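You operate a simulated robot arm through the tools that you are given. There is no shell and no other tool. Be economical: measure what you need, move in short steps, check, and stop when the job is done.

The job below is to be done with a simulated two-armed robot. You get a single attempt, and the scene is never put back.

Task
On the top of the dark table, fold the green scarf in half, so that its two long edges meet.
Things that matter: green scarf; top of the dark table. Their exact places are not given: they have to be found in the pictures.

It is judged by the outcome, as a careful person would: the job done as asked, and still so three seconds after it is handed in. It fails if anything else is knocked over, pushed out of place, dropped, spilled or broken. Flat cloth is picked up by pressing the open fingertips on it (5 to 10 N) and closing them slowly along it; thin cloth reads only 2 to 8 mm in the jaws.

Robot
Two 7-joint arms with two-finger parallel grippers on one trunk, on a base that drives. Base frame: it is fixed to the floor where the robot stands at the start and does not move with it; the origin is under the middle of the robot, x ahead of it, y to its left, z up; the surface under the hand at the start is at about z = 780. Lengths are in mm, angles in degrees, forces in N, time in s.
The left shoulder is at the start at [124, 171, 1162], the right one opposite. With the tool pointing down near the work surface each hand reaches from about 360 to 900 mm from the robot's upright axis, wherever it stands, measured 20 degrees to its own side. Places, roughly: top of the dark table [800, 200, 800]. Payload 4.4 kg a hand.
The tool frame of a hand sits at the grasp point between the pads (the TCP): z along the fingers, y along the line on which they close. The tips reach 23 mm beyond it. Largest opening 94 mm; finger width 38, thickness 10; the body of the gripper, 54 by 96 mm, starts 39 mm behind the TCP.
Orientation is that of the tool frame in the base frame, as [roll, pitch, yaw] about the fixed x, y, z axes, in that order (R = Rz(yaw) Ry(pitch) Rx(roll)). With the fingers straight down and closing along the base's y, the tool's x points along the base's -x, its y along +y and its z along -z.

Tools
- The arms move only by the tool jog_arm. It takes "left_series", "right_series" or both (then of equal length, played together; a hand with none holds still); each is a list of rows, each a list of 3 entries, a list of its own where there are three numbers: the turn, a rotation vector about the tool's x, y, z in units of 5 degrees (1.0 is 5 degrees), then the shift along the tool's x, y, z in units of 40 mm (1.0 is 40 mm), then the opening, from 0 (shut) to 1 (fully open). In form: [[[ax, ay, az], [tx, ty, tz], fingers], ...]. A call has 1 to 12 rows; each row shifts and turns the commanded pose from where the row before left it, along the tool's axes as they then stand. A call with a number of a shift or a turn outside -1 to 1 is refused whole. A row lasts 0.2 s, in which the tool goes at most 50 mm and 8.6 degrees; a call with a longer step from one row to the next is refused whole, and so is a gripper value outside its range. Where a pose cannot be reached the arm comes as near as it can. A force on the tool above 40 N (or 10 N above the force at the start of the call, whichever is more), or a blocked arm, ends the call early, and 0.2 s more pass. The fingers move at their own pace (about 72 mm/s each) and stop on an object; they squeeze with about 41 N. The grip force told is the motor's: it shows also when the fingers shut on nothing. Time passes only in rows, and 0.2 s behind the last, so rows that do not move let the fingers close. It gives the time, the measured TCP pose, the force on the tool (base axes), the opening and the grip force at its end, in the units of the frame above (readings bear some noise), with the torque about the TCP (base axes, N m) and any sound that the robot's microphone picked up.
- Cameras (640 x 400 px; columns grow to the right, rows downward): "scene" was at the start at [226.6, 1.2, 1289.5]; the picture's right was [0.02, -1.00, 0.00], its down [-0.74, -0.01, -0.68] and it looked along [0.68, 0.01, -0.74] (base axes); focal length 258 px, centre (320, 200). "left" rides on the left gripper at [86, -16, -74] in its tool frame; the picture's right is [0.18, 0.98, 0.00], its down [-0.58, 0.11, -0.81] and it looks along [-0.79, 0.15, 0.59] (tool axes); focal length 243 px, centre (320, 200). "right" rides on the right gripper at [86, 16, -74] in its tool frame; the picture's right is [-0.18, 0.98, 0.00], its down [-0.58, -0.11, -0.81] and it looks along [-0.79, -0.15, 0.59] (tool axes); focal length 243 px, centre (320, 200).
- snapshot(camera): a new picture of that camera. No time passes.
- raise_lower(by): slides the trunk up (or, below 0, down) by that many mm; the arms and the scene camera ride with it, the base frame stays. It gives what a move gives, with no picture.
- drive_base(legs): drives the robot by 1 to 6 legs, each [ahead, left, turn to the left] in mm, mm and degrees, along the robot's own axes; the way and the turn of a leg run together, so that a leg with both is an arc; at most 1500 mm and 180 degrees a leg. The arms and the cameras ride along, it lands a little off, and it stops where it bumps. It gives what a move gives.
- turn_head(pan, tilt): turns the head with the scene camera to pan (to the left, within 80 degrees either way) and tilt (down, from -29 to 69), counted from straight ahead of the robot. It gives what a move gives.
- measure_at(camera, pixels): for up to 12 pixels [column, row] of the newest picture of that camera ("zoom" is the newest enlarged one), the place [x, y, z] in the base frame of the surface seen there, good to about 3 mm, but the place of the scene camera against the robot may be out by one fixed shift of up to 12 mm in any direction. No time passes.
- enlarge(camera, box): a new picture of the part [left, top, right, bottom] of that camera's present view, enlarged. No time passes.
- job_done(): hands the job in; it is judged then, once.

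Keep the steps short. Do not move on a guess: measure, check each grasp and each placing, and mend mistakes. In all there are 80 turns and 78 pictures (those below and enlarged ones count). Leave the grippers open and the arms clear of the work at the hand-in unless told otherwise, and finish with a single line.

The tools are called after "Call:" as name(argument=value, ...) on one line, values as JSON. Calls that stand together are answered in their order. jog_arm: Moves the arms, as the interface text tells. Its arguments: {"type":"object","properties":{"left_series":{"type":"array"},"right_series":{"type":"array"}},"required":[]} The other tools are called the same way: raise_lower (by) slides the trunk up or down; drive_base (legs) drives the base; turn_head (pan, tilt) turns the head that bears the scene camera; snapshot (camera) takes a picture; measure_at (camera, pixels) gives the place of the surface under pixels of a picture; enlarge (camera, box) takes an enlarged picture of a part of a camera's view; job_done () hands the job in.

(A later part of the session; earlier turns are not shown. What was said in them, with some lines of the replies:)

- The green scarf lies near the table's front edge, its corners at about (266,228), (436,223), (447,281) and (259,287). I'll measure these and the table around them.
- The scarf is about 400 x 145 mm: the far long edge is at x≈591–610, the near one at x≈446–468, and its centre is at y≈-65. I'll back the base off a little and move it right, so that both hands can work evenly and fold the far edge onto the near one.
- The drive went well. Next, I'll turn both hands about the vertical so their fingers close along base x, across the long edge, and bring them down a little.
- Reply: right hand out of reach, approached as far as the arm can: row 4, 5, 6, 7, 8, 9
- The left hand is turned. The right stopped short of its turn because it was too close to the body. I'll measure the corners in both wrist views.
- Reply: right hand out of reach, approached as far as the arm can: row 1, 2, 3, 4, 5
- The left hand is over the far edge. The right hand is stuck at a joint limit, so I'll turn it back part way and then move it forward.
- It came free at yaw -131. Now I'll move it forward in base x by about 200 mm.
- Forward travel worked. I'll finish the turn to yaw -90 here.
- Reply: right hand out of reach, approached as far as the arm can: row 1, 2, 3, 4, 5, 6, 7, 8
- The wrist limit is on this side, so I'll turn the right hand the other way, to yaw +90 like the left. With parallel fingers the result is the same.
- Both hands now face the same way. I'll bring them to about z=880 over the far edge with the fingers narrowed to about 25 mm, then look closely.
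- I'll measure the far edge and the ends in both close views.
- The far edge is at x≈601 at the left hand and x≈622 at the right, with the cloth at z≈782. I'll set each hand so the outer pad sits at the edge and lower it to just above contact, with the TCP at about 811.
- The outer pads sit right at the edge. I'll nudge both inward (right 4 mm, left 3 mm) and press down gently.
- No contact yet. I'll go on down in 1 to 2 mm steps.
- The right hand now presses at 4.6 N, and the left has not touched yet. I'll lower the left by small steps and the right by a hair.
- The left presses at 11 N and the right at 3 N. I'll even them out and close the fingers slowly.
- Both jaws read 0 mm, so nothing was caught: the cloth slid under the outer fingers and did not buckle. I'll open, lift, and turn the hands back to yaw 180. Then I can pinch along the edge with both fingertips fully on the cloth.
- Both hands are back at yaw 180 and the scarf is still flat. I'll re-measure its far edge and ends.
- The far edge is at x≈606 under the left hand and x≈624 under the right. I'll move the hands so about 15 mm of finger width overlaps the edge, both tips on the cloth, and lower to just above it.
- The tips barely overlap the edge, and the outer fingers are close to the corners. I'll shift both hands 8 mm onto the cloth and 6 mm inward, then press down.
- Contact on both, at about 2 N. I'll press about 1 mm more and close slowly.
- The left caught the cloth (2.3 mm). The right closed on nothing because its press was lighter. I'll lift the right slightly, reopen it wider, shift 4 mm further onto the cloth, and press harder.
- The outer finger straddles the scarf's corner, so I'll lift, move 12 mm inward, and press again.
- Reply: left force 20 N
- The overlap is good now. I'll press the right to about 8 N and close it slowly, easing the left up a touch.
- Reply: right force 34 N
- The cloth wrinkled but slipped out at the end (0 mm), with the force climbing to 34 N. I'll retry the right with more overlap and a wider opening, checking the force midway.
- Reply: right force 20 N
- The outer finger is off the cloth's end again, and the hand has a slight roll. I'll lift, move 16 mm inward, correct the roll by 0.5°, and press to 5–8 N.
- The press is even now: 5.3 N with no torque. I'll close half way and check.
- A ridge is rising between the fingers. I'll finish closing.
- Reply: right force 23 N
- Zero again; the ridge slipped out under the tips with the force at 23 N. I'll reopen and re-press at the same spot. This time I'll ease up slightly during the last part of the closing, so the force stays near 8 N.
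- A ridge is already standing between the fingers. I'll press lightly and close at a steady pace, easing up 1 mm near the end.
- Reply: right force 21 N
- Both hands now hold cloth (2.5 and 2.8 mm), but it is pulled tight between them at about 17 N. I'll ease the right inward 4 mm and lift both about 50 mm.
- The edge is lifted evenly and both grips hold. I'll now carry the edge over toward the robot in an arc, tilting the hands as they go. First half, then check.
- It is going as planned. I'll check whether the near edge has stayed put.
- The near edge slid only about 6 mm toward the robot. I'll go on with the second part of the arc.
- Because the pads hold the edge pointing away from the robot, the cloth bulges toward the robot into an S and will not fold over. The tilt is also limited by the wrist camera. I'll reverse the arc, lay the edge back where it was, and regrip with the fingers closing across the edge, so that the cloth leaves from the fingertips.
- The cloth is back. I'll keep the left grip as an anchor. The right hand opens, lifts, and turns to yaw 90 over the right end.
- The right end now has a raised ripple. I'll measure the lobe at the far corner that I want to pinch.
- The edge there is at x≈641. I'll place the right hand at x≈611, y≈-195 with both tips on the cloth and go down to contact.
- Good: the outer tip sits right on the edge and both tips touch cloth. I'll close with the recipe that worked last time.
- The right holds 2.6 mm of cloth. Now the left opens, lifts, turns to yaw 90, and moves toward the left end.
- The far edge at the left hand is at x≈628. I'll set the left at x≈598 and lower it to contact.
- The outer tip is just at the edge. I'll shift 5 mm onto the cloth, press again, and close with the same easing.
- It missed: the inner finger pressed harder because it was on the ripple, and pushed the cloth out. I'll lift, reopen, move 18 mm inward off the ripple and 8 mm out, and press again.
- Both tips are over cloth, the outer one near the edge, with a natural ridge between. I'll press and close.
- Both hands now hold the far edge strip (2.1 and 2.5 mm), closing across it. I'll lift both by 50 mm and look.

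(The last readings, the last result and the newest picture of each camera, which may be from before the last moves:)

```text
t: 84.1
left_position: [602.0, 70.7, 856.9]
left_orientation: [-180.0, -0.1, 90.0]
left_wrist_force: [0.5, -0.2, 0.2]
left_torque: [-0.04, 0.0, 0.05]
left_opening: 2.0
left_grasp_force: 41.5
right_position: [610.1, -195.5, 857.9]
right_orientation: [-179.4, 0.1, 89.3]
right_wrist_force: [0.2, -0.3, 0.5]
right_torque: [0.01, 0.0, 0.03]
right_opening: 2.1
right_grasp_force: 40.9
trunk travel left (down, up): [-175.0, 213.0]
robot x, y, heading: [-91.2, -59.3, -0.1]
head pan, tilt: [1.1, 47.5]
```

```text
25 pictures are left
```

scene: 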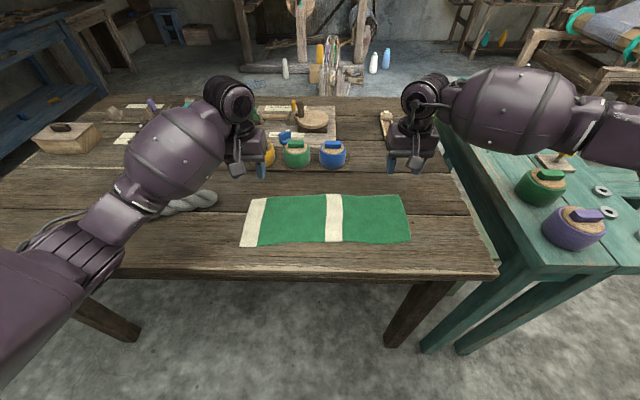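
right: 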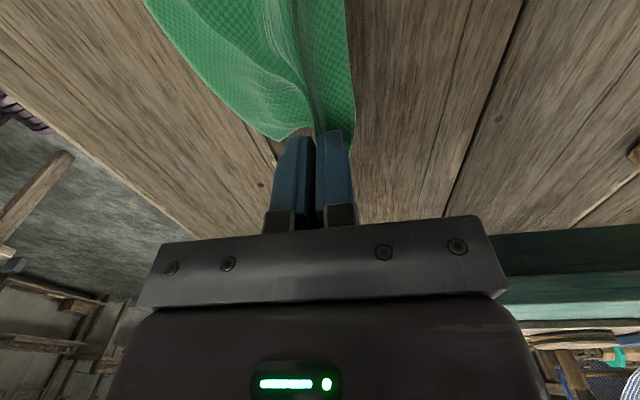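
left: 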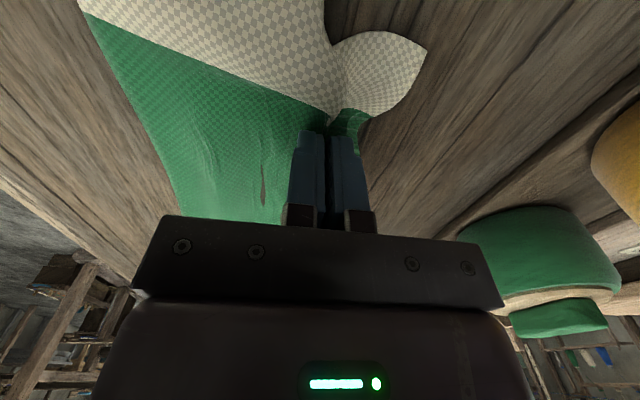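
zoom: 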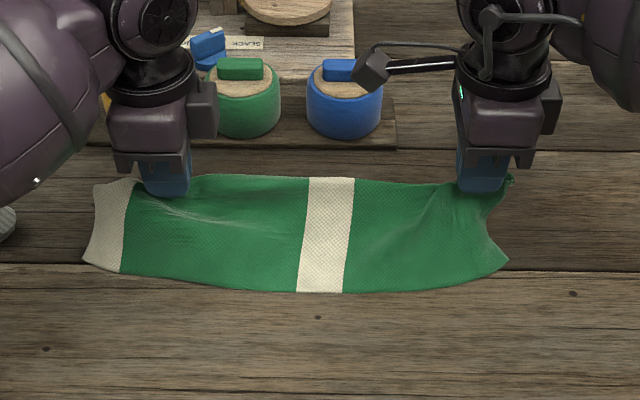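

The cloth slid along, and this pinch sits deep (about 50 mm from the edge). That suggests a better plan: pinch both ends exactly on the lengthwise midline, lift so the two halves hang down together with their long edges meeting, and lay the double layer down. First I'll lower, release, and look.

Call:
jog_arm(left_series=[[[0, 0, 0], [0, 0.15, 0.3], 0], [[0, 0, 0], [0, 0.15, 0.3], 0], [[0, 0, 0], [0, 0.15, 0.3], 0], [[0, 0, 0], [0, 0.1, 0.3], 0], [[0, 0, 0], [0, 0, 0], 0.2], [[0, 0, 0], [0, 0, 0], 0.6], [[0, 0, 0], [0, 0, 0], 0.9], [[0, 0, 0], [0, 0, -0.3], 0.9], [[0, 0, 0], [0, 0, -0.7], 0.9], [[0, 0, 0], [0.2, -0.6, -0.7], 0.7], [[0, 0, 0], [0.2, -0.6, -0.7], 0.6], [[0, 0, 0], [0, 0, 0], 0.6]], right_series=[[[0, 0, 0], [0, 0.15, 0.3], 0], [[0, 0, 0], [0, 0.15, 0.3], 0], [[0, 0, 0], [0, 0.15, 0.3], 0], [[0, 0, 0], [0, 0.1, 0.3], 0], [[0, 0, 0], [0, 0, 0], 0.2], [[0, 0, 0], [0, 0, 0], 0.6], [[0, 0, 0], [0, 0, 0], 0.9], [[0, 0, 0], [0, 0, -0.3], 0.9], [[0, 0, 0], [0, 0, -0.7], 0.9], [[0, 0, 0], [0, -0.6, -0.7], 0.7], [[0, 0, 0], [0, -0.6, -0.7], 0.6], [[0, 0, 0], [0, 0, 0], 0.6]])

Call:
enlarge(camera="scene", box=[212, 120, 436, 260])

Call:
snapshot(camera="left")

Call:
snapshot(camera="right")

```text
t: 86.7
left_position: [576.7, 85.8, 903.8]
left_orientation: [-179.9, 0.1, 90.0]
left_wrist_force: [0.3, 0.3, -0.8]
left_torque: [0.04, 0.01, -0.01]
left_opening: 56.3
left_grasp_force: 0.0
right_position: [585.1, -193.8, 905.1]
right_orientation: [-179.3, 0.0, 89.1]
right_wrist_force: [-0.2, 0.0, 0.0]
right_torque: [0.03, 0.03, -0.01]
right_opening: 56.3
right_grasp_force: 0.0
trunk travel left (down, up): [-175.0, 213.0]
robot x, y, heading: [-91.5, -57.4, -0.1]
head pan, tilt: [1.1, 47.5]
```

```text
2.86 times, centred on (324, 190) of scene
```

zoom: 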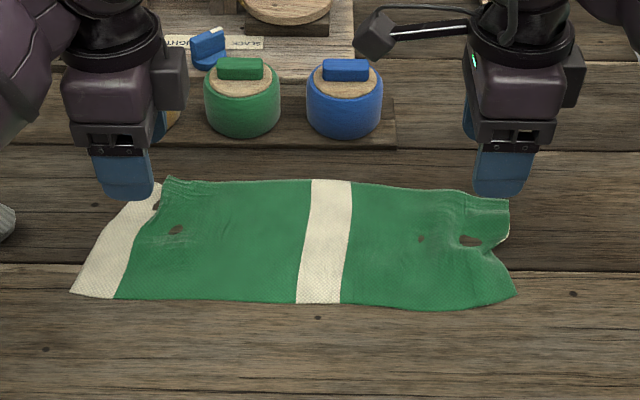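

```text
23 pictures are left
```

left: 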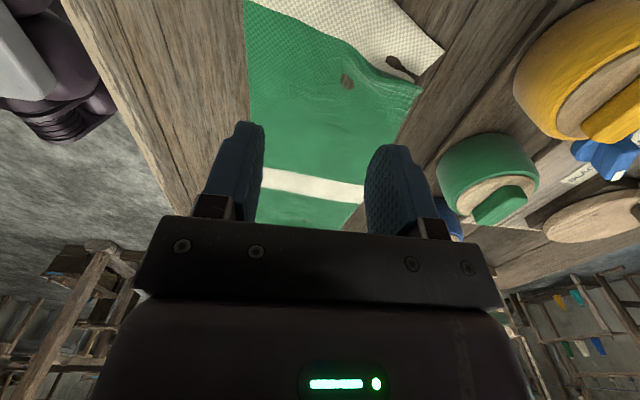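

```text
22 pictures are left
```

right: 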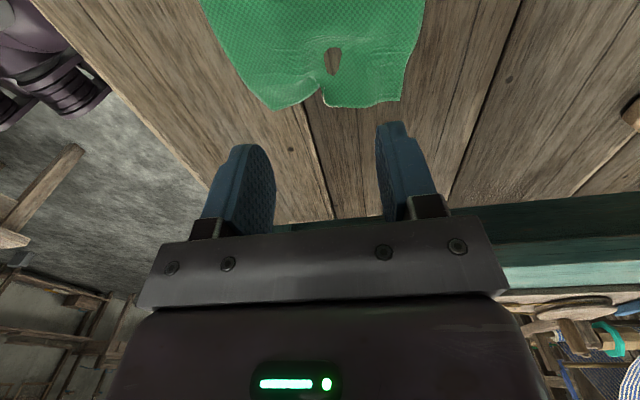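

The scarf relaxed almost flat. I'll measure both long edges in both wrist views to find the midline.

Call:
measure_at(camera="left", pixels=[[440, 52], [415, 92], [402, 130], [248, 10], [249, 60], [251, 100], [256, 130], [330, 90], [350, 85]])

Call:
measure_at(camera="right", pixels=[[401, 96], [411, 60], [421, 15], [272, 106], [240, 80], [218, 45], [205, 12], [325, 103], [334, 60]])

Call:
measure_at(camera="zoom", pixels=[[80, 290], [180, 298], [320, 301], [420, 307], [500, 300], [190, 183], [320, 183], [420, 188], [500, 202], [155, 190]])

```text
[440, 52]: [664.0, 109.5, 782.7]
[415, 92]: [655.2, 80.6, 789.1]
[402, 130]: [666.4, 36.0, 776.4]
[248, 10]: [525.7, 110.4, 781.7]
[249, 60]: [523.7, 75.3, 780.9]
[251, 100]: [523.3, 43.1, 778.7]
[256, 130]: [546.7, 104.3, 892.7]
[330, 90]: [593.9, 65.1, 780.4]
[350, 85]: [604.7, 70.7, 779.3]
```

```text
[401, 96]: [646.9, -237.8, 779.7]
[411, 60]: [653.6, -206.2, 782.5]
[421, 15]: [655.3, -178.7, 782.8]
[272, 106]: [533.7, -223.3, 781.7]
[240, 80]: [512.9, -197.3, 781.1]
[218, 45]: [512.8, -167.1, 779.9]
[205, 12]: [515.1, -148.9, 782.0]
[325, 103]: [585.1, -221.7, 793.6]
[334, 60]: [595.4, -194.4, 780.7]
```

```text
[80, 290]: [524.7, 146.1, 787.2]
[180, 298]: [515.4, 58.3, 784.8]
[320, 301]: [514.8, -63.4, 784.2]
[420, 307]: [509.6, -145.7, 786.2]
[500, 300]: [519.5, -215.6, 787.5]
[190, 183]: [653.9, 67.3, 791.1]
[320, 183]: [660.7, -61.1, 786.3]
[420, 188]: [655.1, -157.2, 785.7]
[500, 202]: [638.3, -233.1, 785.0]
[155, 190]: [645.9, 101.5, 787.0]
```

The midline is at x≈593 at the left end (y≈85) and x≈584 at the right end (y≈-195). I'll set the hands there with a 47 mm opening and lower to contact.

Call:
jog_arm(left_series=[[[0, 0, 0], [0, 0.4, 0.5], 0.5], [[0, 0, 0], [0, 0, 0.6], 0.5], [[0, 0, 0], [0, 0, 0.6], 0.5], [[0, 0, 0], [0, 0, 0.4], 0.5], [[0, 0, 0], [0, 0, 0.25], 0.5], [[0, 0, 0], [0, 0, 0.08], 0.5], [[0, 0, 0], [0, 0, 0.04], 0.5], [[0, 0, 0], [0, 0, 0], 0.5]], right_series=[[[0, 0, 0], [0, -0.02, 0.5], 0.5], [[0, 0, 0], [0, 0, 0.6], 0.5], [[0, 0, 0], [0, 0, 0.6], 0.5], [[0, 0, 0], [0, 0, 0.4], 0.5], [[0, 0, 0], [0, 0, 0.25], 0.5], [[0, 0, 0], [0, 0, 0.1], 0.5], [[0, 0, 0], [0, 0, 0.04], 0.5], [[0, 0, 0], [0, 0, 0], 0.5]])

Call:
snapshot(camera="left")

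Call:
snapshot(camera="right")

```text
t: 88.5
left_position: [590.8, 87.2, 805.8]
left_orientation: [180.0, -0.1, 90.0]
left_wrist_force: [1.1, -0.7, 0.3]
left_torque: [-0.01, 0.02, -0.01]
left_opening: 47.0
left_grasp_force: 0.0
right_position: [582.9, -195.4, 804.8]
right_orientation: [-179.5, 0.0, 89.2]
right_wrist_force: [-0.1, -0.2, 0.4]
right_torque: [-0.02, -0.01, 0.04]
right_opening: 46.9
right_grasp_force: 0.2
trunk travel left (down, up): [-175.0, 213.0]
robot x, y, heading: [-90.4, -58.0, 0.2]
head pan, tilt: [1.1, 47.5]
```

```text
21 pictures are left
```

left: 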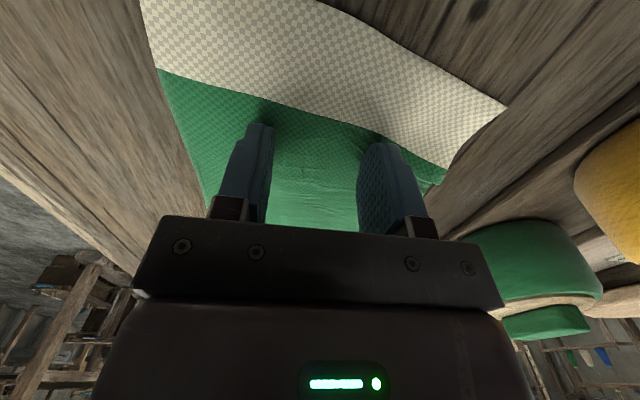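

```text
20 pictures are left
```

right: 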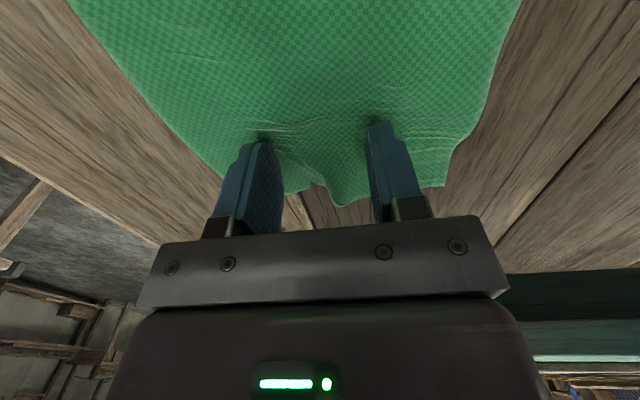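

Both hands straddle the midline. I'll press about 2 mm and close both together with the same easing.

Call:
jog_arm(left_series=[[[0, 0, 0], [0, 0, 0.04], 0.5], [[0, 0, 0], [0, 0, 0.03], 0.5], [[0, 0, 0], [0, 0, 0], 0.45], [[0, 0, 0], [0, 0, 0], 0.4], [[0, 0, 0], [0, 0, 0], 0.35], [[0, 0, 0], [0, 0, 0], 0.3], [[0, 0, 0], [0, 0, 0], 0.25], [[0, 0, 0], [0, 0, -0.01], 0.2], [[0, 0, 0], [0, 0, -0.01], 0.1], [[0, 0, 0], [0, 0, -0.01], 0], [[0, 0, 0], [0, 0, 0], 0], [[0, 0, 0], [0, 0, 0], 0]], right_series=[[[0, 0, 0], [0, 0, 0.03], 0.5], [[0, 0, 0], [0, 0, 0.02], 0.5], [[0, 0, 0], [0, 0, 0], 0.45], [[0, 0, 0], [0, 0, 0], 0.4], [[0, 0, 0], [0, 0, 0], 0.35], [[0, 0, 0], [0, 0, 0], 0.3], [[0, 0, 0], [0, 0, 0], 0.25], [[0, 0, 0], [0, 0, -0.01], 0.2], [[0, 0, 0], [0, 0, -0.01], 0.1], [[0, 0, 0], [0, 0, -0.01], 0], [[0, 0, 0], [0, 0, 0], 0], [[0, 0, 0], [0, 0, 0], 0]])

```text
t: 91.1
left_position: [590.7, 87.4, 804.5]
left_orientation: [-180.0, 0.1, 90.1]
left_wrist_force: [1.1, -1.6, 5.3]
left_torque: [-0.05, -0.02, -0.06]
left_opening: 2.6
left_grasp_force: 41.1
right_position: [583.2, -194.6, 804.0]
right_orientation: [-179.5, 0.2, 89.2]
right_wrist_force: [0.0, -0.4, 0.3]
right_torque: [-0.01, 0.01, 0.05]
right_opening: 2.5
right_grasp_force: 41.1
trunk travel left (down, up): [-175.0, 213.0]
robot x, y, heading: [-87.5, -56.3, -0.0]
head pan, tilt: [1.1, 47.5]
```

Both pinches caught at once (2.6 and 2.5 mm). I'll lift straight up 60 mm and check how the halves hang.

Call:
jog_arm(left_series=[[[0, 0, 0], [0, 0, -0.1], 0], [[0, 0, 0], [0, 0, -0.25], 0], [[0, 0, 0], [0, 0, -0.25], 0], [[0, 0, 0], [0, 0, -0.25], 0], [[0, 0, 0], [0, 0, -0.25], 0], [[0, 0, 0], [0, 0, -0.25], 0], [[0, 0, 0], [0, 0, -0.15], 0], [[0, 0, 0], [0, 0, 0], 0], [[0, 0, 0], [0, 0, 0], 0]], right_series=[[[0, 0, 0], [0, 0, -0.1], 0], [[0, 0, 0], [0, 0, -0.25], 0], [[0, 0, 0], [0, 0, -0.25], 0], [[0, 0, 0], [0, 0, -0.25], 0], [[0, 0, 0], [0, 0, -0.25], 0], [[0, 0, 0], [0, 0, -0.25], 0], [[0, 0, 0], [0, 0, -0.15], 0], [[0, 0, 0], [0, 0, 0], 0], [[0, 0, 0], [0, 0, 0], 0]])

Call:
enlarge(camera="scene", box=[212, 120, 436, 260])

Call:
snapshot(camera="right")

Call:
snapshot(camera="left")

```text
t: 93.1
left_position: [592.4, 88.5, 864.7]
left_orientation: [179.9, 0.1, 90.0]
left_wrist_force: [0.2, 0.3, 0.0]
left_torque: [0.01, 0.02, 0.0]
left_opening: 2.3
left_grasp_force: 41.1
right_position: [584.8, -194.6, 865.7]
right_orientation: [-179.5, 0.0, 89.2]
right_wrist_force: [0.3, -0.5, 0.6]
right_torque: [0.0, -0.01, 0.0]
right_opening: 2.2
right_grasp_force: 40.7
trunk travel left (down, up): [-175.0, 213.0]
robot x, y, heading: [-90.2, -61.7, -0.0]
head pan, tilt: [1.1, 47.5]
```

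```text
2.86 times, centred on (324, 190) of scene
```

zoom: 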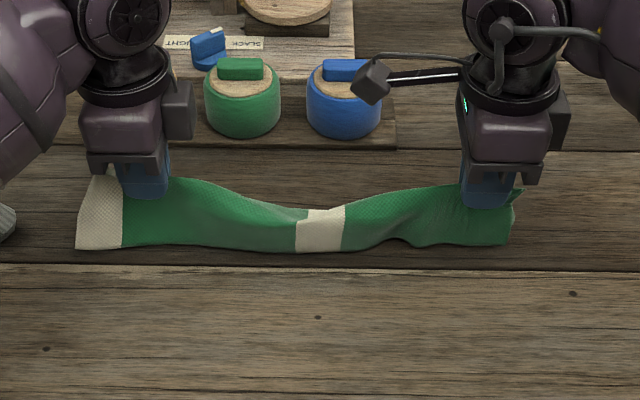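

```text
18 pictures are left
```

right: 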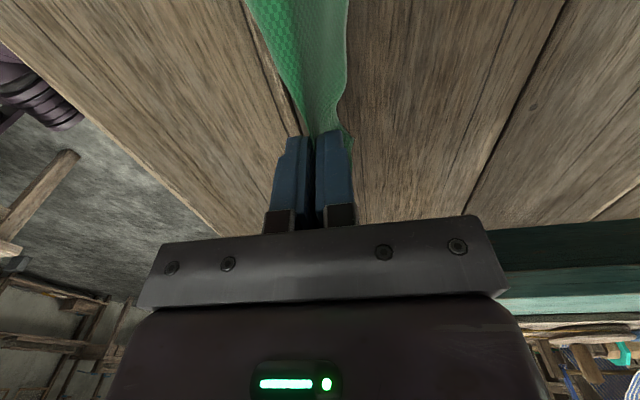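

```text
17 pictures are left
```

left: 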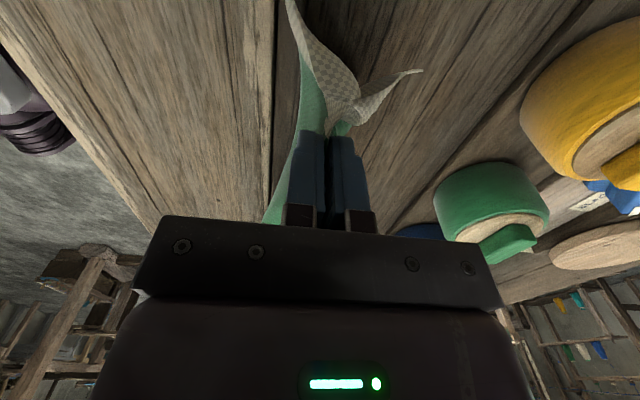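

The scarf hangs as a tent, folded along its midline. The middle sags a little, so I'll draw the hands apart about 7 mm each.

Call:
jog_arm(left_series=[[[0, 0, 0], [0.06, 0, 0], 0], [[0, 0, 0], [0.06, 0, 0], 0], [[0, 0, 0], [0.06, 0, 0], 0], [[0, 0, 0], [0, 0, 0], 0]], right_series=[[[0, 0, 0], [-0.06, 0, 0], 0], [[0, 0, 0], [-0.06, 0, 0], 0], [[0, 0, 0], [-0.06, 0, 0], 0], [[0, 0, 0], [0, 0, 0], 0]])

Call:
enlarge(camera="scene", box=[212, 120, 436, 260])

```text
t: 94.1
left_position: [591.8, 93.9, 863.7]
left_orientation: [-179.9, 0.0, 90.1]
left_wrist_force: [0.3, -0.4, 0.3]
left_torque: [0.0, -0.01, -0.01]
left_opening: 2.4
left_grasp_force: 41.3
right_position: [584.5, -201.5, 864.9]
right_orientation: [-179.5, 0.1, 89.3]
right_wrist_force: [1.0, 0.1, 0.1]
right_torque: [-0.01, 0.02, 0.07]
right_opening: 2.5
right_grasp_force: 41.4
trunk travel left (down, up): [-175.0, 213.0]
robot x, y, heading: [-88.0, -56.3, 0.2]
head pan, tilt: [1.1, 47.5]
```

```text
2.86 times, centred on (324, 190) of scene
```

zoom: 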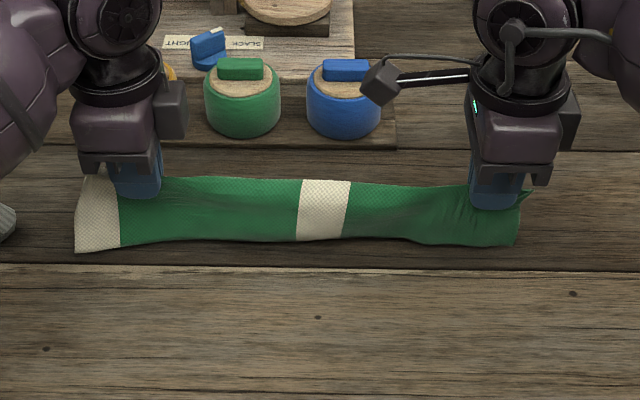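

It hangs taut and straight. Now I'll lay it down: the crest moves toward the robot and down while the hands tilt, so the hem stays behind. First half, then a check.

Call:
jog_arm(left_series=[[[-1, 0, 0], [0, -0.2, 0.08], 0], [[-1, 0, 0], [0, -0.227, 0.05], 0], [[-1, 0, 0], [0, -0.232, 0.022], 0], [[-1, 0, 0], [0, -0.238, 0.03], 0], [[-1, 0, 0], [0, -0.248, 0.0375], 0], [[0, 0, 0], [0, 0, 0], 0]], right_series=[[[-1, 0, 0], [0, -0.2, 0.08], 0], [[-1, 0, 0], [0, -0.227, 0.05], 0], [[-1, 0, 0], [0, -0.232, 0.022], 0], [[-1, 0, 0], [0, -0.238, 0.03], 0], [[-1, 0, 0], [0, -0.248, 0.0375], 0], [[0, 0, 0], [0, 0, 0], 0]])

Call:
snapshot(camera="left")

Call:
enlarge(camera="scene", box=[212, 120, 436, 260])

```text
t: 95.5
left_position: [548.7, 93.9, 847.0]
left_orientation: [154.8, 0.0, 90.0]
left_wrist_force: [-0.3, 0.3, -0.8]
left_torque: [0.0, 0.02, 0.01]
left_opening: 2.2
left_grasp_force: 41.0
right_position: [540.5, -201.6, 846.8]
right_orientation: [155.5, 0.0, 89.2]
right_wrist_force: [0.2, 0.3, -0.3]
right_torque: [-0.01, 0.06, -0.02]
right_opening: 2.7
right_grasp_force: 40.8
trunk travel left (down, up): [-175.0, 213.0]
robot x, y, heading: [-88.3, -60.1, 0.2]
head pan, tilt: [1.1, 47.5]
```

```text
15 pictures are left
```

left: 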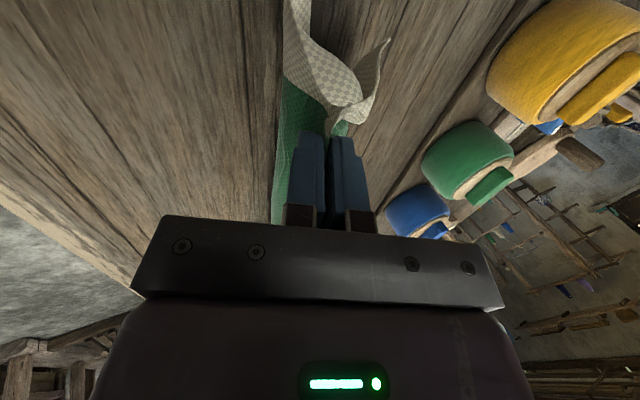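

```text
2.86 times, centred on (324, 190) of scene
```

zoom: 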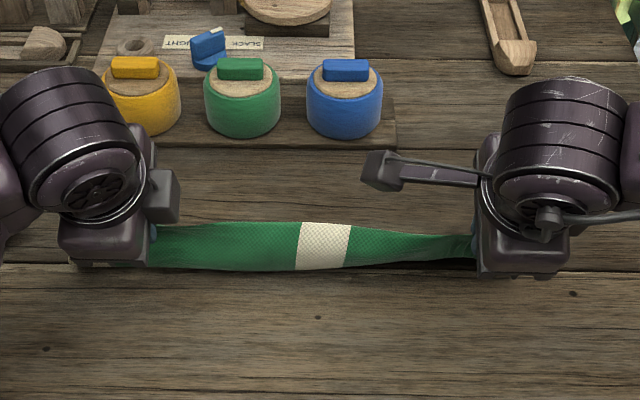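

The hem slid along with the hands. I'll continue down with a bit more pull toward the robot so the hem drags on the table and trails behind.

Call:
jog_arm(left_series=[[[-1, 0, 0], [0, -0.375, -0.012], 0], [[-1, 0, 0], [0, -0.363, -0.005], 0], [[-1, 0, 0], [0, -0.355, 0.001], 0], [[-1, 0, 0], [0, -0.351, 0.01], 0], [[-1, 0, 0], [0, -0.314, -0.014], 0], [[0, 0, 0], [0, 0, 0], 0]], right_series=[[[-1, 0, 0], [0, -0.375, -0.012], 0], [[-1, 0, 0], [0, -0.363, -0.005], 0], [[-1, 0, 0], [0, -0.355, 0.001], 0], [[-1, 0, 0], [0, -0.351, 0.01], 0], [[-1, 0, 0], [0, -0.314, -0.014], 0], [[0, 0, 0], [0, 0, 0], 0]])

Call:
enlarge(camera="scene", box=[212, 140, 436, 280])

Call:
snapshot(camera="left")

```text
t: 96.9
left_position: [490.1, 96.3, 807.6]
left_orientation: [129.9, 0.0, 89.9]
left_wrist_force: [-1.2, 0.4, 0.3]
left_torque: [-0.01, 0.03, 0.0]
left_opening: 2.3
left_grasp_force: 40.8
right_position: [490.2, -181.8, 819.0]
right_orientation: [137.4, -1.1, 90.5]
right_wrist_force: [0.7, -0.4, 0.2]
right_torque: [0.04, 0.04, 0.0]
right_opening: 2.3
right_grasp_force: 41.5
right hand out of reach, approached as far as the arm can: row 4, 5
trunk travel left (down, up): [-175.0, 213.0]
robot x, y, heading: [-89.2, -62.5, 0.0]
head pan, tilt: [1.1, 47.5]
```

```text
2.86 times, centred on (324, 210) of scene
```

zoom: 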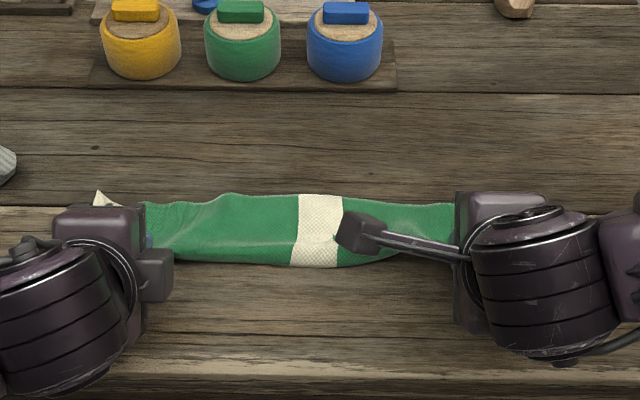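

```text
12 pictures are left
```

left: 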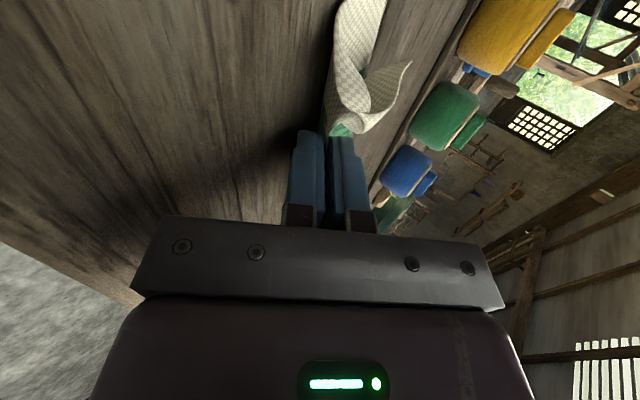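

The double layer now lies with its crest toward the robot and the hems behind. The right hand ran to its reach limit, about 10 mm high and 20 mm inward, so I'll lower it and move it outward.

Call:
jog_arm(right_series=[[[0, 0, 0], [-0.12, -0.015, 0.09], 0], [[0, 0, 0], [-0.12, -0.015, 0.09], 0], [[0, 0, 0], [-0.12, -0.015, 0.09], 0], [[0, 0, 0], [0, 0, 0], 0]])

```text
t: 97.9
left_position: [488.6, 94.9, 808.2]
left_orientation: [129.9, 0.0, 90.0]
left_wrist_force: [-0.6, 0.0, -0.2]
left_torque: [-0.03, 0.05, 0.01]
left_opening: 2.3
left_grasp_force: 40.9
right_position: [495.5, -195.2, 809.7]
right_orientation: [137.5, -1.0, 90.6]
right_wrist_force: [0.4, -0.5, -0.1]
right_torque: [-0.02, 0.04, -0.02]
right_opening: 2.6
right_grasp_force: 40.6
trunk travel left (down, up): [-175.0, 213.0]
robot x, y, heading: [-85.9, -60.6, 0.2]
head pan, tilt: [1.1, 47.5]
```

Both tips are low now (about 4 mm above the table). I'll open slightly (11 mm) while rising 3 mm, and then back the base out so the fingers slide off the crest level.

Call:
jog_arm(left_series=[[[0, 0, 0], [0, 0.03, -0.03], 0.06], [[0, 0, 0], [0, 0.03, -0.02], 0.12], [[0, 0, 0], [0, 0, 0], 0.12], [[0, 0, 0], [0, 0, 0], 0.12]], right_series=[[[0, 0, 0], [0, 0.03, -0.03], 0.06], [[0, 0, 0], [0, 0.03, -0.02], 0.12], [[0, 0, 0], [0, 0, 0], 0.12], [[0, 0, 0], [0, 0, 0], 0.12]])

Call:
drive_base(legs=[[-70, 0, 0]])

Call:
snapshot(camera="scene")

```text
t: 98.9
left_position: [490.4, 94.5, 811.5]
left_orientation: [130.1, -0.1, 89.9]
left_wrist_force: [0.0, 0.9, -0.2]
left_torque: [-0.02, 0.02, 0.0]
left_opening: 11.4
left_grasp_force: 0.1
right_position: [496.4, -194.8, 812.5]
right_orientation: [137.3, -1.1, 90.6]
right_wrist_force: [-0.6, -0.1, 0.3]
right_torque: [-0.01, 0.02, 0.0]
right_opening: 11.3
right_grasp_force: 0.0
trunk travel left (down, up): [-175.0, 213.0]
robot x, y, heading: [-90.7, -58.9, -0.1]
head pan, tilt: [1.1, 47.5]
```

```text
t: 99.9
left_position: [420.0, 94.6, 812.6]
left_orientation: [129.8, 0.1, 89.9]
left_wrist_force: [-0.1, 0.4, 0.9]
left_torque: [0.0, -0.02, 0.01]
left_opening: 11.4
left_grasp_force: 0.2
right_position: [426.7, -195.8, 813.7]
right_orientation: [137.4, -1.1, 90.6]
right_wrist_force: [-0.9, -0.1, 0.5]
right_torque: [-0.01, 0.0, -0.01]
right_opening: 11.3
right_grasp_force: 0.1
trunk travel left (down, up): [-175.0, 213.0]
robot x, y, heading: [-158.5, -64.2, -0.3]
head pan, tilt: [1.1, 47.5]
```

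```text
11 pictures are left
```

scene: 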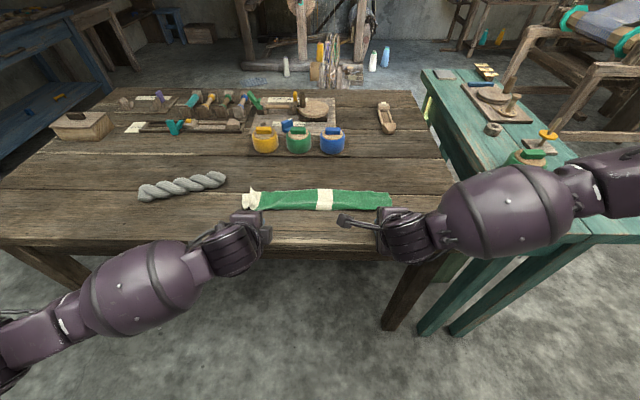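

Released, and the scarf stayed put, folded into a strip. I'll raise the trunk to lift both hands clear and look closely.

Call:
raise_lower(by=130)

Call:
enlarge(camera="scene", box=[228, 170, 420, 290])

```text
t: 101.5
left_position: [420.8, 95.6, 939.4]
left_orientation: [130.1, 0.0, 90.1]
left_wrist_force: [0.2, -0.8, -0.7]
left_torque: [0.0, -0.02, -0.04]
left_opening: 11.3
left_grasp_force: 0.1
right_position: [427.6, -194.9, 941.2]
right_orientation: [137.5, -1.2, 90.4]
right_wrist_force: [-0.9, 0.0, 0.1]
right_torque: [-0.02, -0.03, -0.02]
right_opening: 11.1
right_grasp_force: 0.1
trunk travel left (down, up): [-305.0, 83.0]
robot x, y, heading: [-158.1, -62.0, 0.2]
head pan, tilt: [1.1, 47.5]
```

```text
3.33 times, centred on (324, 230) of scene
```

zoom: 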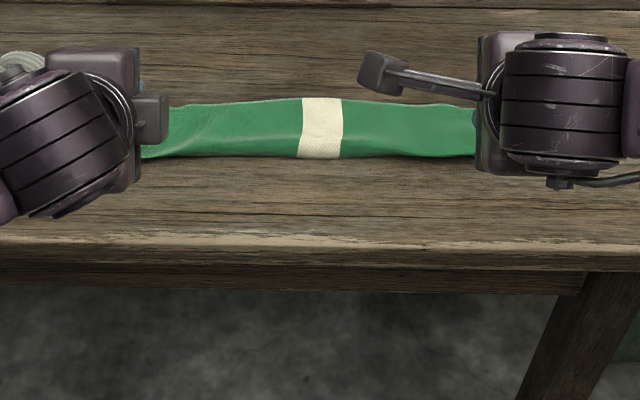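

The hands block the view, so I'll back the base off another 200 mm.

Call:
drive_base(legs=[[-200, 0, 0]])

Call:
enlarge(camera="scene", box=[230, 110, 410, 222])

```text
t: 103.1
left_position: [219.2, 92.3, 942.3]
left_orientation: [129.9, 0.0, 89.6]
left_wrist_force: [-0.7, 0.7, 0.5]
left_torque: [0.0, 0.05, 0.0]
left_opening: 11.3
left_grasp_force: 0.1
right_position: [222.9, -198.2, 942.4]
right_orientation: [137.3, -1.2, 90.2]
right_wrist_force: [-0.2, -0.2, -1.1]
right_torque: [-0.01, 0.0, 0.03]
right_opening: 11.1
right_grasp_force: 0.0
trunk travel left (down, up): [-305.0, 83.0]
robot x, y, heading: [-362.7, -57.1, -0.4]
head pan, tilt: [1.1, 47.5]
```

```text
3.56 times, centred on (320, 166) of scene
```

zoom: 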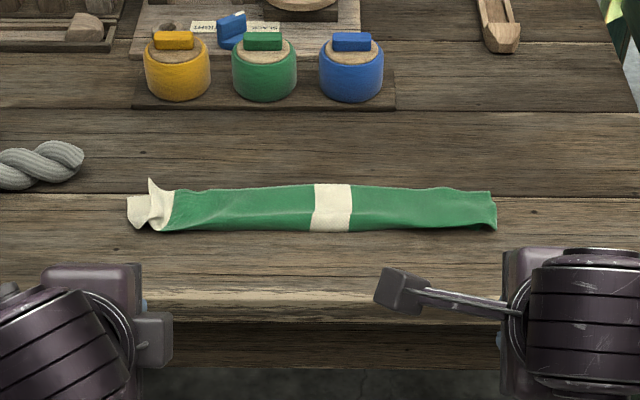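

The scarf is folded in a strip, with one corner standing up at the left end near (150,185). I'll measure the edges and heights.

Call:
measure_at(camera="zoom", pixels=[[151, 184], [152, 195], [135, 197], [135, 225], [165, 222], [170, 195], [215, 192], [215, 226], [332, 187], [332, 228], [460, 193], [480, 222]])

Call:
enlarge(camera="scene", box=[256, 150, 320, 190])

```text
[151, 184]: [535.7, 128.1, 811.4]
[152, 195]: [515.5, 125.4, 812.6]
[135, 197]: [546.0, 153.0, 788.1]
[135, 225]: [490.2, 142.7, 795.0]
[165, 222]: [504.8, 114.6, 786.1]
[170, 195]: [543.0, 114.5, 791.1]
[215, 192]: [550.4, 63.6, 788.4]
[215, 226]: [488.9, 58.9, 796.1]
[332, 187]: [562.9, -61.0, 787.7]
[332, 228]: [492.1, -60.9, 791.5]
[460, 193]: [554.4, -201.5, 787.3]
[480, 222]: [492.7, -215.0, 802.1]
```

```text
10.00 times, centred on (288, 170) of scene
```

zoom: 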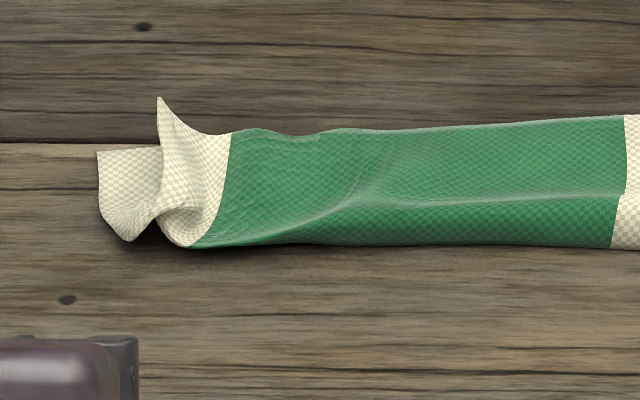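

The middle and right are well folded: the strip is about 70 mm wide, half of 143. At the left end the top layer curls up. I'll straighten both hands, drive back up, and brush that end outward with the left fingertips.

Call:
jog_arm(left_series=[[[1, 0, 0], [0, 0, 0], 0.5], [[1, 0, 0], [0, 0, 0], 0.5], [[1, 0, 0], [0, 0, 0], 0.5], [[1, 0, 0], [0, 0, 0], 0.5], [[1, 0, 0], [0, 0, 0], 0.5], [[1, 0, 0], [0, 0, 0], 0.5], [[1, 0, 0], [0, 0, 0], 0.5], [[1, 0, 0], [0, 0, 0], 0.5], [[1, 0, 0], [0, 0, 0], 0.5], [[1, 0, 0], [0, 0, 0], 0.5], [[0, 0, 0], [0, 0, 0], 0.5]], right_series=[[[1, 0, 0], [0, 0, 0], 1], [[1, 0, 0], [0, 0, 0], 1], [[1, 0, 0], [0, 0, 0], 1], [[1, 0, 0], [0, 0, 0], 1], [[1, 0, 0], [0, 0, 0], 1], [[1, 0, 0], [0, 0, 0], 1], [[1, 0, 0], [0, 0, 0], 1], [[1, 0, 0], [0, 0, 0], 1], [[0.5, 0, 0], [0, 0, 0], 1], [[0, 0, 0], [0, 0, 0], 1], [[0, 0, 0], [0, 0, 0], 1]])

Call:
drive_base(legs=[[200, 0, 0]])

Call:
raise_lower(by=-60)

```text
t: 105.5
left_position: [220.2, 91.4, 940.6]
left_orientation: [-179.9, 0.0, 89.5]
left_wrist_force: [0.5, 0.2, 1.3]
left_torque: [0.0, 0.01, 0.0]
left_opening: 47.2
left_grasp_force: 0.0
right_position: [224.3, -198.7, 940.7]
right_orientation: [179.9, -1.1, 90.2]
right_wrist_force: [0.1, 0.6, -0.4]
right_torque: [-0.01, -0.01, -0.01]
right_opening: 93.8
right_grasp_force: 0.0
trunk travel left (down, up): [-305.0, 83.0]
robot x, y, heading: [-359.0, -59.9, -0.4]
head pan, tilt: [1.1, 47.5]
```

```text
t: 107.1
left_position: [416.7, 91.1, 939.5]
left_orientation: [180.0, -0.1, 89.7]
left_wrist_force: [0.6, -0.3, -1.0]
left_torque: [0.01, 0.02, 0.02]
left_opening: 47.0
left_grasp_force: 0.1
right_position: [420.6, -198.3, 941.1]
right_orientation: [-180.0, -1.1, 90.3]
right_wrist_force: [0.8, -0.1, 0.7]
right_torque: [-0.02, 0.03, -0.01]
right_opening: 94.2
right_grasp_force: 0.1
trunk travel left (down, up): [-305.0, 83.0]
robot x, y, heading: [-167.2, -60.8, -0.4]
head pan, tilt: [1.1, 47.5]
```

```text
t: 108.1
left_position: [417.0, 92.1, 882.7]
left_orientation: [179.8, 0.0, 89.7]
left_wrist_force: [-0.2, -0.6, 0.2]
left_torque: [-0.03, -0.01, -0.02]
left_opening: 47.0
left_grasp_force: 0.0
right_position: [420.1, -199.0, 884.0]
right_orientation: [179.7, -1.1, 90.2]
right_wrist_force: [-0.5, 0.9, 0.0]
right_torque: [-0.02, 0.02, 0.02]
right_opening: 93.8
right_grasp_force: 0.1
trunk travel left (down, up): [-245.0, 143.0]
robot x, y, heading: [-171.2, -55.8, -0.5]
head pan, tilt: [1.1, 47.5]
```

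I'll move the left hand over the strip's left part and look with its camera.

Call:
jog_arm(left_series=[[[0, 0, 0], [-0.1, 0.72, 0], 0.5], [[0, 0, 0], [0, 0.72, 0], 0.5], [[0, 0, 0], [0, 0.72, 0], 0.5], [[0, 0, 0], [0, 0.7, 0.1], 0.5], [[0, 0, 0], [0, 0, 0], 0.5]])

Call:
snapshot(camera="left")

```text
t: 109.3
left_position: [530.9, 87.6, 878.5]
left_orientation: [-180.0, 0.0, 89.7]
left_wrist_force: [-0.6, 0.1, 0.6]
left_torque: [-0.03, -0.01, -0.02]
left_opening: 47.3
left_grasp_force: 0.0
right_position: [420.3, -199.4, 882.0]
right_orientation: [179.8, -1.0, 90.3]
right_wrist_force: [0.6, -0.1, 0.1]
right_torque: [-0.01, -0.01, 0.0]
right_opening: 93.9
right_grasp_force: 0.1
trunk travel left (down, up): [-245.0, 143.0]
robot x, y, heading: [-167.1, -61.4, -0.3]
head pan, tilt: [1.1, 47.5]
```

```text
7 pictures are left
```

left: 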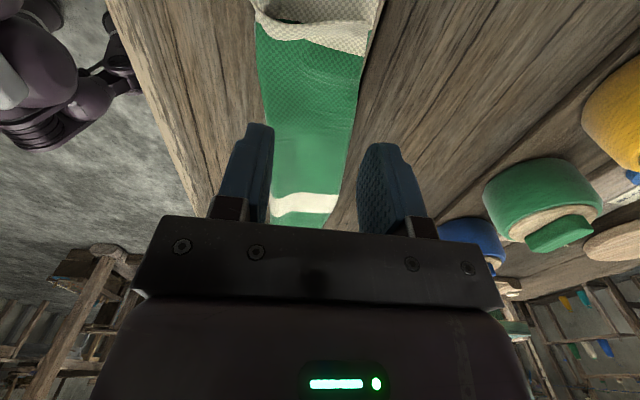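

The long hems coincide along the far side; only the white end is curled. I'll lower onto the green part with light contact, then brush outward (+y) past the end.

Call:
jog_arm(left_series=[[[0, 0, 0], [0, 0, 0.5], 0.45], [[0, 0, 0], [0, 0, 0.5], 0.45], [[0, 0, 0], [0, 0, 0.4], 0.45], [[0, 0, 0], [0, 0, 0.2], 0.45], [[0, 0, 0], [0, 0, 0.1], 0.45], [[0, 0, 0], [0, 0, 0.04], 0.45], [[0, 0, 0], [0, 0, 0], 0.45]])

```text
t: 110.9
left_position: [530.1, 86.4, 808.0]
left_orientation: [-180.0, 0.0, 89.7]
left_wrist_force: [-0.9, -0.3, 0.6]
left_torque: [-0.01, 0.0, 0.04]
left_opening: 42.5
left_grasp_force: 0.0
right_position: [420.2, -199.5, 881.8]
right_orientation: [179.8, -1.1, 90.3]
right_wrist_force: [-0.1, -0.6, 0.0]
right_torque: [0.0, 0.0, 0.02]
right_opening: 93.7
right_grasp_force: 0.1
trunk travel left (down, up): [-245.0, 143.0]
robot x, y, heading: [-167.6, -60.1, -0.1]
head pan, tilt: [1.1, 47.5]
```

Call:
jog_arm(left_series=[[[0, 0, 0], [0.2, 0, 0.03], 0.45], [[0, 0, 0], [0.2, 0, 0], 0.45], [[0, 0, 0], [0.2, 0, 0], 0.45], [[0, 0, 0], [0.2, 0, 0], 0.45], [[0, 0, 0], [0.2, 0, 0], 0.45], [[0, 0, 0], [0.2, 0, 0], 0.45], [[0, 0, 0], [0.2, 0, 0], 0.45], [[0, 0, 0], [0.2, 0, 0], 0.45], [[0, 0, 0], [0.2, 0, 0], 0.45], [[0, 0, 0], [0, 0, -0.5], 0.45], [[0, 0, 0], [0, 0, -1], 0.45], [[0, 0, 0], [0, 0, 0], 0.45]])

Call:
snapshot(camera="left")

```text
t: 113.5
left_position: [531.3, 158.1, 866.9]
left_orientation: [179.9, 0.0, 89.8]
left_wrist_force: [-0.2, 0.1, -0.6]
left_torque: [-0.01, -0.02, -0.03]
left_opening: 42.5
left_grasp_force: 0.1
right_position: [420.7, -198.8, 881.4]
right_orientation: [179.8, -1.1, 90.1]
right_wrist_force: [0.3, -0.1, 0.3]
right_torque: [-0.01, 0.0, -0.01]
right_opening: 94.1
right_grasp_force: 0.2
trunk travel left (down, up): [-245.0, 143.0]
robot x, y, heading: [-167.3, -60.1, -0.2]
head pan, tilt: [1.1, 47.5]
```

```text
6 pictures are left
```

left: 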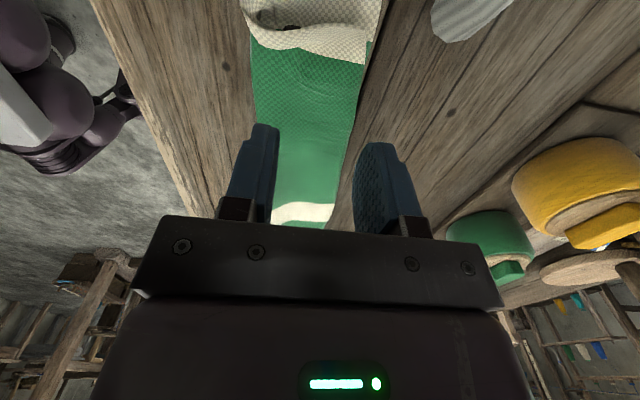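

The strip may have been dragged along. I'll measure it.

Call:
measure_at(camera="left", pixels=[[375, 10], [368, 35], [362, 62], [245, 12], [250, 42], [300, 45], [295, 25], [350, 130], [310, 213], [460, 25], [260, 100], [340, 30]])

Call:
enlarge(camera="scene", box=[216, 150, 408, 270])

```text
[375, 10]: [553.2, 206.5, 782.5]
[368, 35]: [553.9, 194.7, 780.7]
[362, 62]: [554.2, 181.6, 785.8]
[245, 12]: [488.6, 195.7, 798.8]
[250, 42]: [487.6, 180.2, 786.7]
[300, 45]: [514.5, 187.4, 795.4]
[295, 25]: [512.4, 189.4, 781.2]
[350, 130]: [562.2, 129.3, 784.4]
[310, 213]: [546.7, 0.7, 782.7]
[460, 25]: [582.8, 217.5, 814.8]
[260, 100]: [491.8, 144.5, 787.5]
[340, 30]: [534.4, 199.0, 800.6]
```

```text
3.33 times, centred on (312, 210) of scene
```

zoom: 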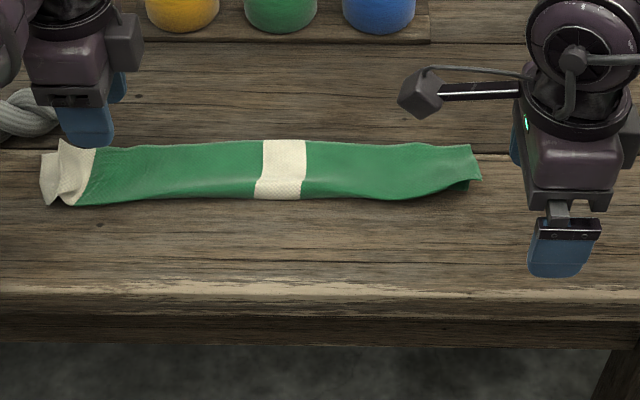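

The strip slid about 60 mm along the table, still folded and not touching the grey skein. I'll stop sweeping and just pat the curled end straight down.

Call:
jog_arm(left_series=[[[0, 0, 0], [0.45, -0.14, 0], 0.25], [[0, 0, 0], [0.42, -0.14, 0.2], 0.25], [[0, 0, 0], [0, 0, 0.4], 0.25], [[0, 0, 0], [0, 0, 0.4], 0.25], [[0, 0, 0], [0, 0, 0.25], 0.25], [[0, 0, 0], [0, 0, 0.15], 0.25], [[0, 0, 0], [0, 0, 0.08], 0.25], [[0, 0, 0], [0, 0, 0], 0.25], [[0, 0, 0], [0, 0, 0], 0.25]])

Call:
jog_arm(left_series=[[[0, 0, 0], [0, 0, -0.4], 0.25], [[0, 0, 0], [0, 0, -0.8], 0.25], [[0, 0, 0], [0, 0, -0.8], 0.25], [[0, 0, 0], [0, -0.6, -0.4], 0.5], [[0, 0, 0], [0, -0.9, 0], 0.8], [[0, 0, 0], [0, -0.9, 0], 1], [[0, 0, 0], [0, -0.6, 0], 1], [[0, 0, 0], [0, 0, 0], 1]])

Call:
enlarge(camera="scene", box=[216, 140, 376, 240])

```text
t: 115.5
left_position: [520.0, 194.3, 806.7]
left_orientation: [-179.9, -0.1, 89.6]
left_wrist_force: [-0.6, 0.6, 0.8]
left_torque: [-0.01, -0.02, 0.02]
left_opening: 23.8
left_grasp_force: 0.2
right_position: [421.0, -199.4, 880.3]
right_orientation: [179.9, -1.1, 90.2]
right_wrist_force: [-0.1, 0.4, -0.9]
right_torque: [0.01, -0.01, -0.02]
right_opening: 93.9
right_grasp_force: 0.1
trunk travel left (down, up): [-245.0, 143.0]
robot x, y, heading: [-158.6, -60.3, -0.3]
head pan, tilt: [1.1, 47.5]
```

```text
t: 117.3
left_position: [401.1, 193.2, 903.2]
left_orientation: [180.0, 0.1, 89.7]
left_wrist_force: [0.1, -0.2, -0.9]
left_torque: [-0.01, -0.02, -0.02]
left_opening: 94.0
left_grasp_force: 0.1
right_position: [420.7, -199.2, 880.4]
right_orientation: [179.9, -1.1, 90.2]
right_wrist_force: [-0.7, 0.5, -0.5]
right_torque: [0.02, -0.02, -0.02]
right_opening: 94.0
right_grasp_force: 0.1
trunk travel left (down, up): [-245.0, 143.0]
robot x, y, heading: [-165.7, -59.4, -0.5]
head pan, tilt: [1.1, 47.5]
```

```text
4.00 times, centred on (296, 190) of scene
```

zoom: 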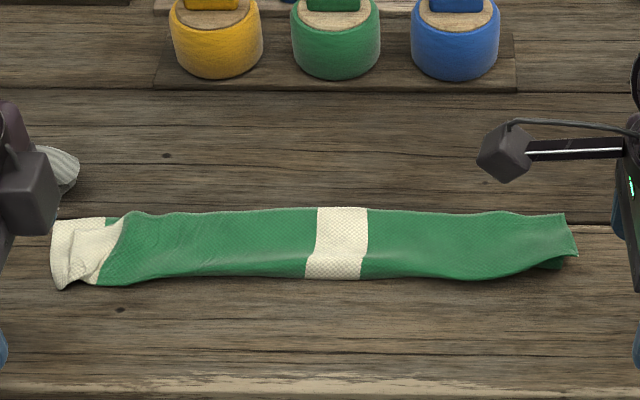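

The curl is flat, but the top layer's far-left corner now looks dog-eared. I'll take a closer look.

Call:
enlarge(camera="scene", box=[222, 186, 270, 216])

Call:
measure_at(camera="zoom", pixels=[[100, 130], [300, 120], [320, 190], [150, 250], [130, 370], [250, 330], [400, 120], [500, 200], [450, 350], [60, 300], [220, 160], [380, 230]])

```text
13.33 times, centred on (246, 201) of scene
```

zoom: 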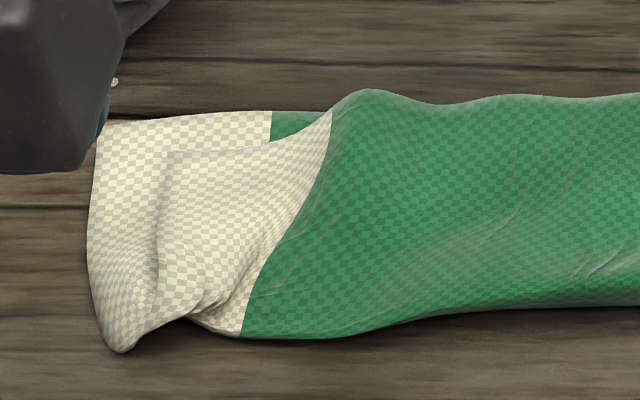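

```text
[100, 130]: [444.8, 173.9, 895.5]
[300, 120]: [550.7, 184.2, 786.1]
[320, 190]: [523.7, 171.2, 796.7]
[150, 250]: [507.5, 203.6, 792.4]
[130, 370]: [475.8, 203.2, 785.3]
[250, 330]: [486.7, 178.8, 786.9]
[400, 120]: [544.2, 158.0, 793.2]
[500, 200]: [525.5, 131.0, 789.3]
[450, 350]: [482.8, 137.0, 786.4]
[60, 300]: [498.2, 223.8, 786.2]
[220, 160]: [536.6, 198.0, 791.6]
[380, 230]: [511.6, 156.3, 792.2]
```

The top layer lies flat there, with its corner only about 10–15 mm off. Elsewhere the hems coincide and the strip is half the original width. More poking would risk the fold, so I'll back the open hands clear and take a last look.

Call:
drive_base(legs=[[-200, 0, 0]])

Call:
snapshot(camera="scene")

Call:
enlarge(camera="scene", box=[220, 120, 380, 220])

```text
t: 118.9
left_position: [199.0, 194.4, 904.0]
left_orientation: [179.8, -0.1, 89.8]
left_wrist_force: [-0.7, -0.2, -0.2]
left_torque: [-0.02, -0.02, -0.02]
left_opening: 94.0
left_grasp_force: 0.1
right_position: [219.9, -196.4, 882.3]
right_orientation: [179.9, -1.0, 90.3]
right_wrist_force: [-0.7, -0.1, 0.8]
right_torque: [0.02, 0.02, 0.0]
right_opening: 94.0
right_grasp_force: 0.0
trunk travel left (down, up): [-245.0, 143.0]
robot x, y, heading: [-362.6, -61.4, -0.2]
head pan, tilt: [1.1, 47.5]
```

```text
2 pictures are left
```

scene: 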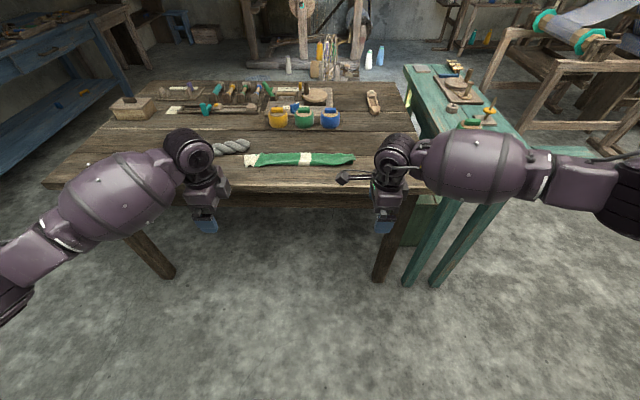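

```text
4.00 times, centred on (300, 170) of scene
```

zoom: 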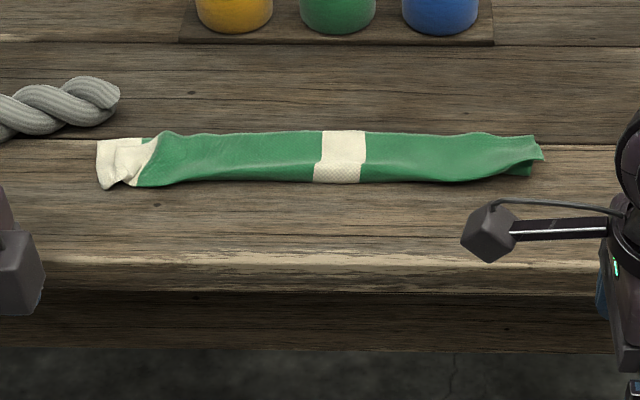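

The scarf is folded lengthwise and steady, its long edges are together on the far side, nothing else has moved, and the hands are open and clear. I'm handing it in.

Call:
job_done()

```text
The job is handed in.
```

The green scarf is folded in half lengthwise on the dark table with its long edges together, except for the top layer's far-left corner, which is about 10–15 mm off; the strip also slid about 60 mm to the left along the table.
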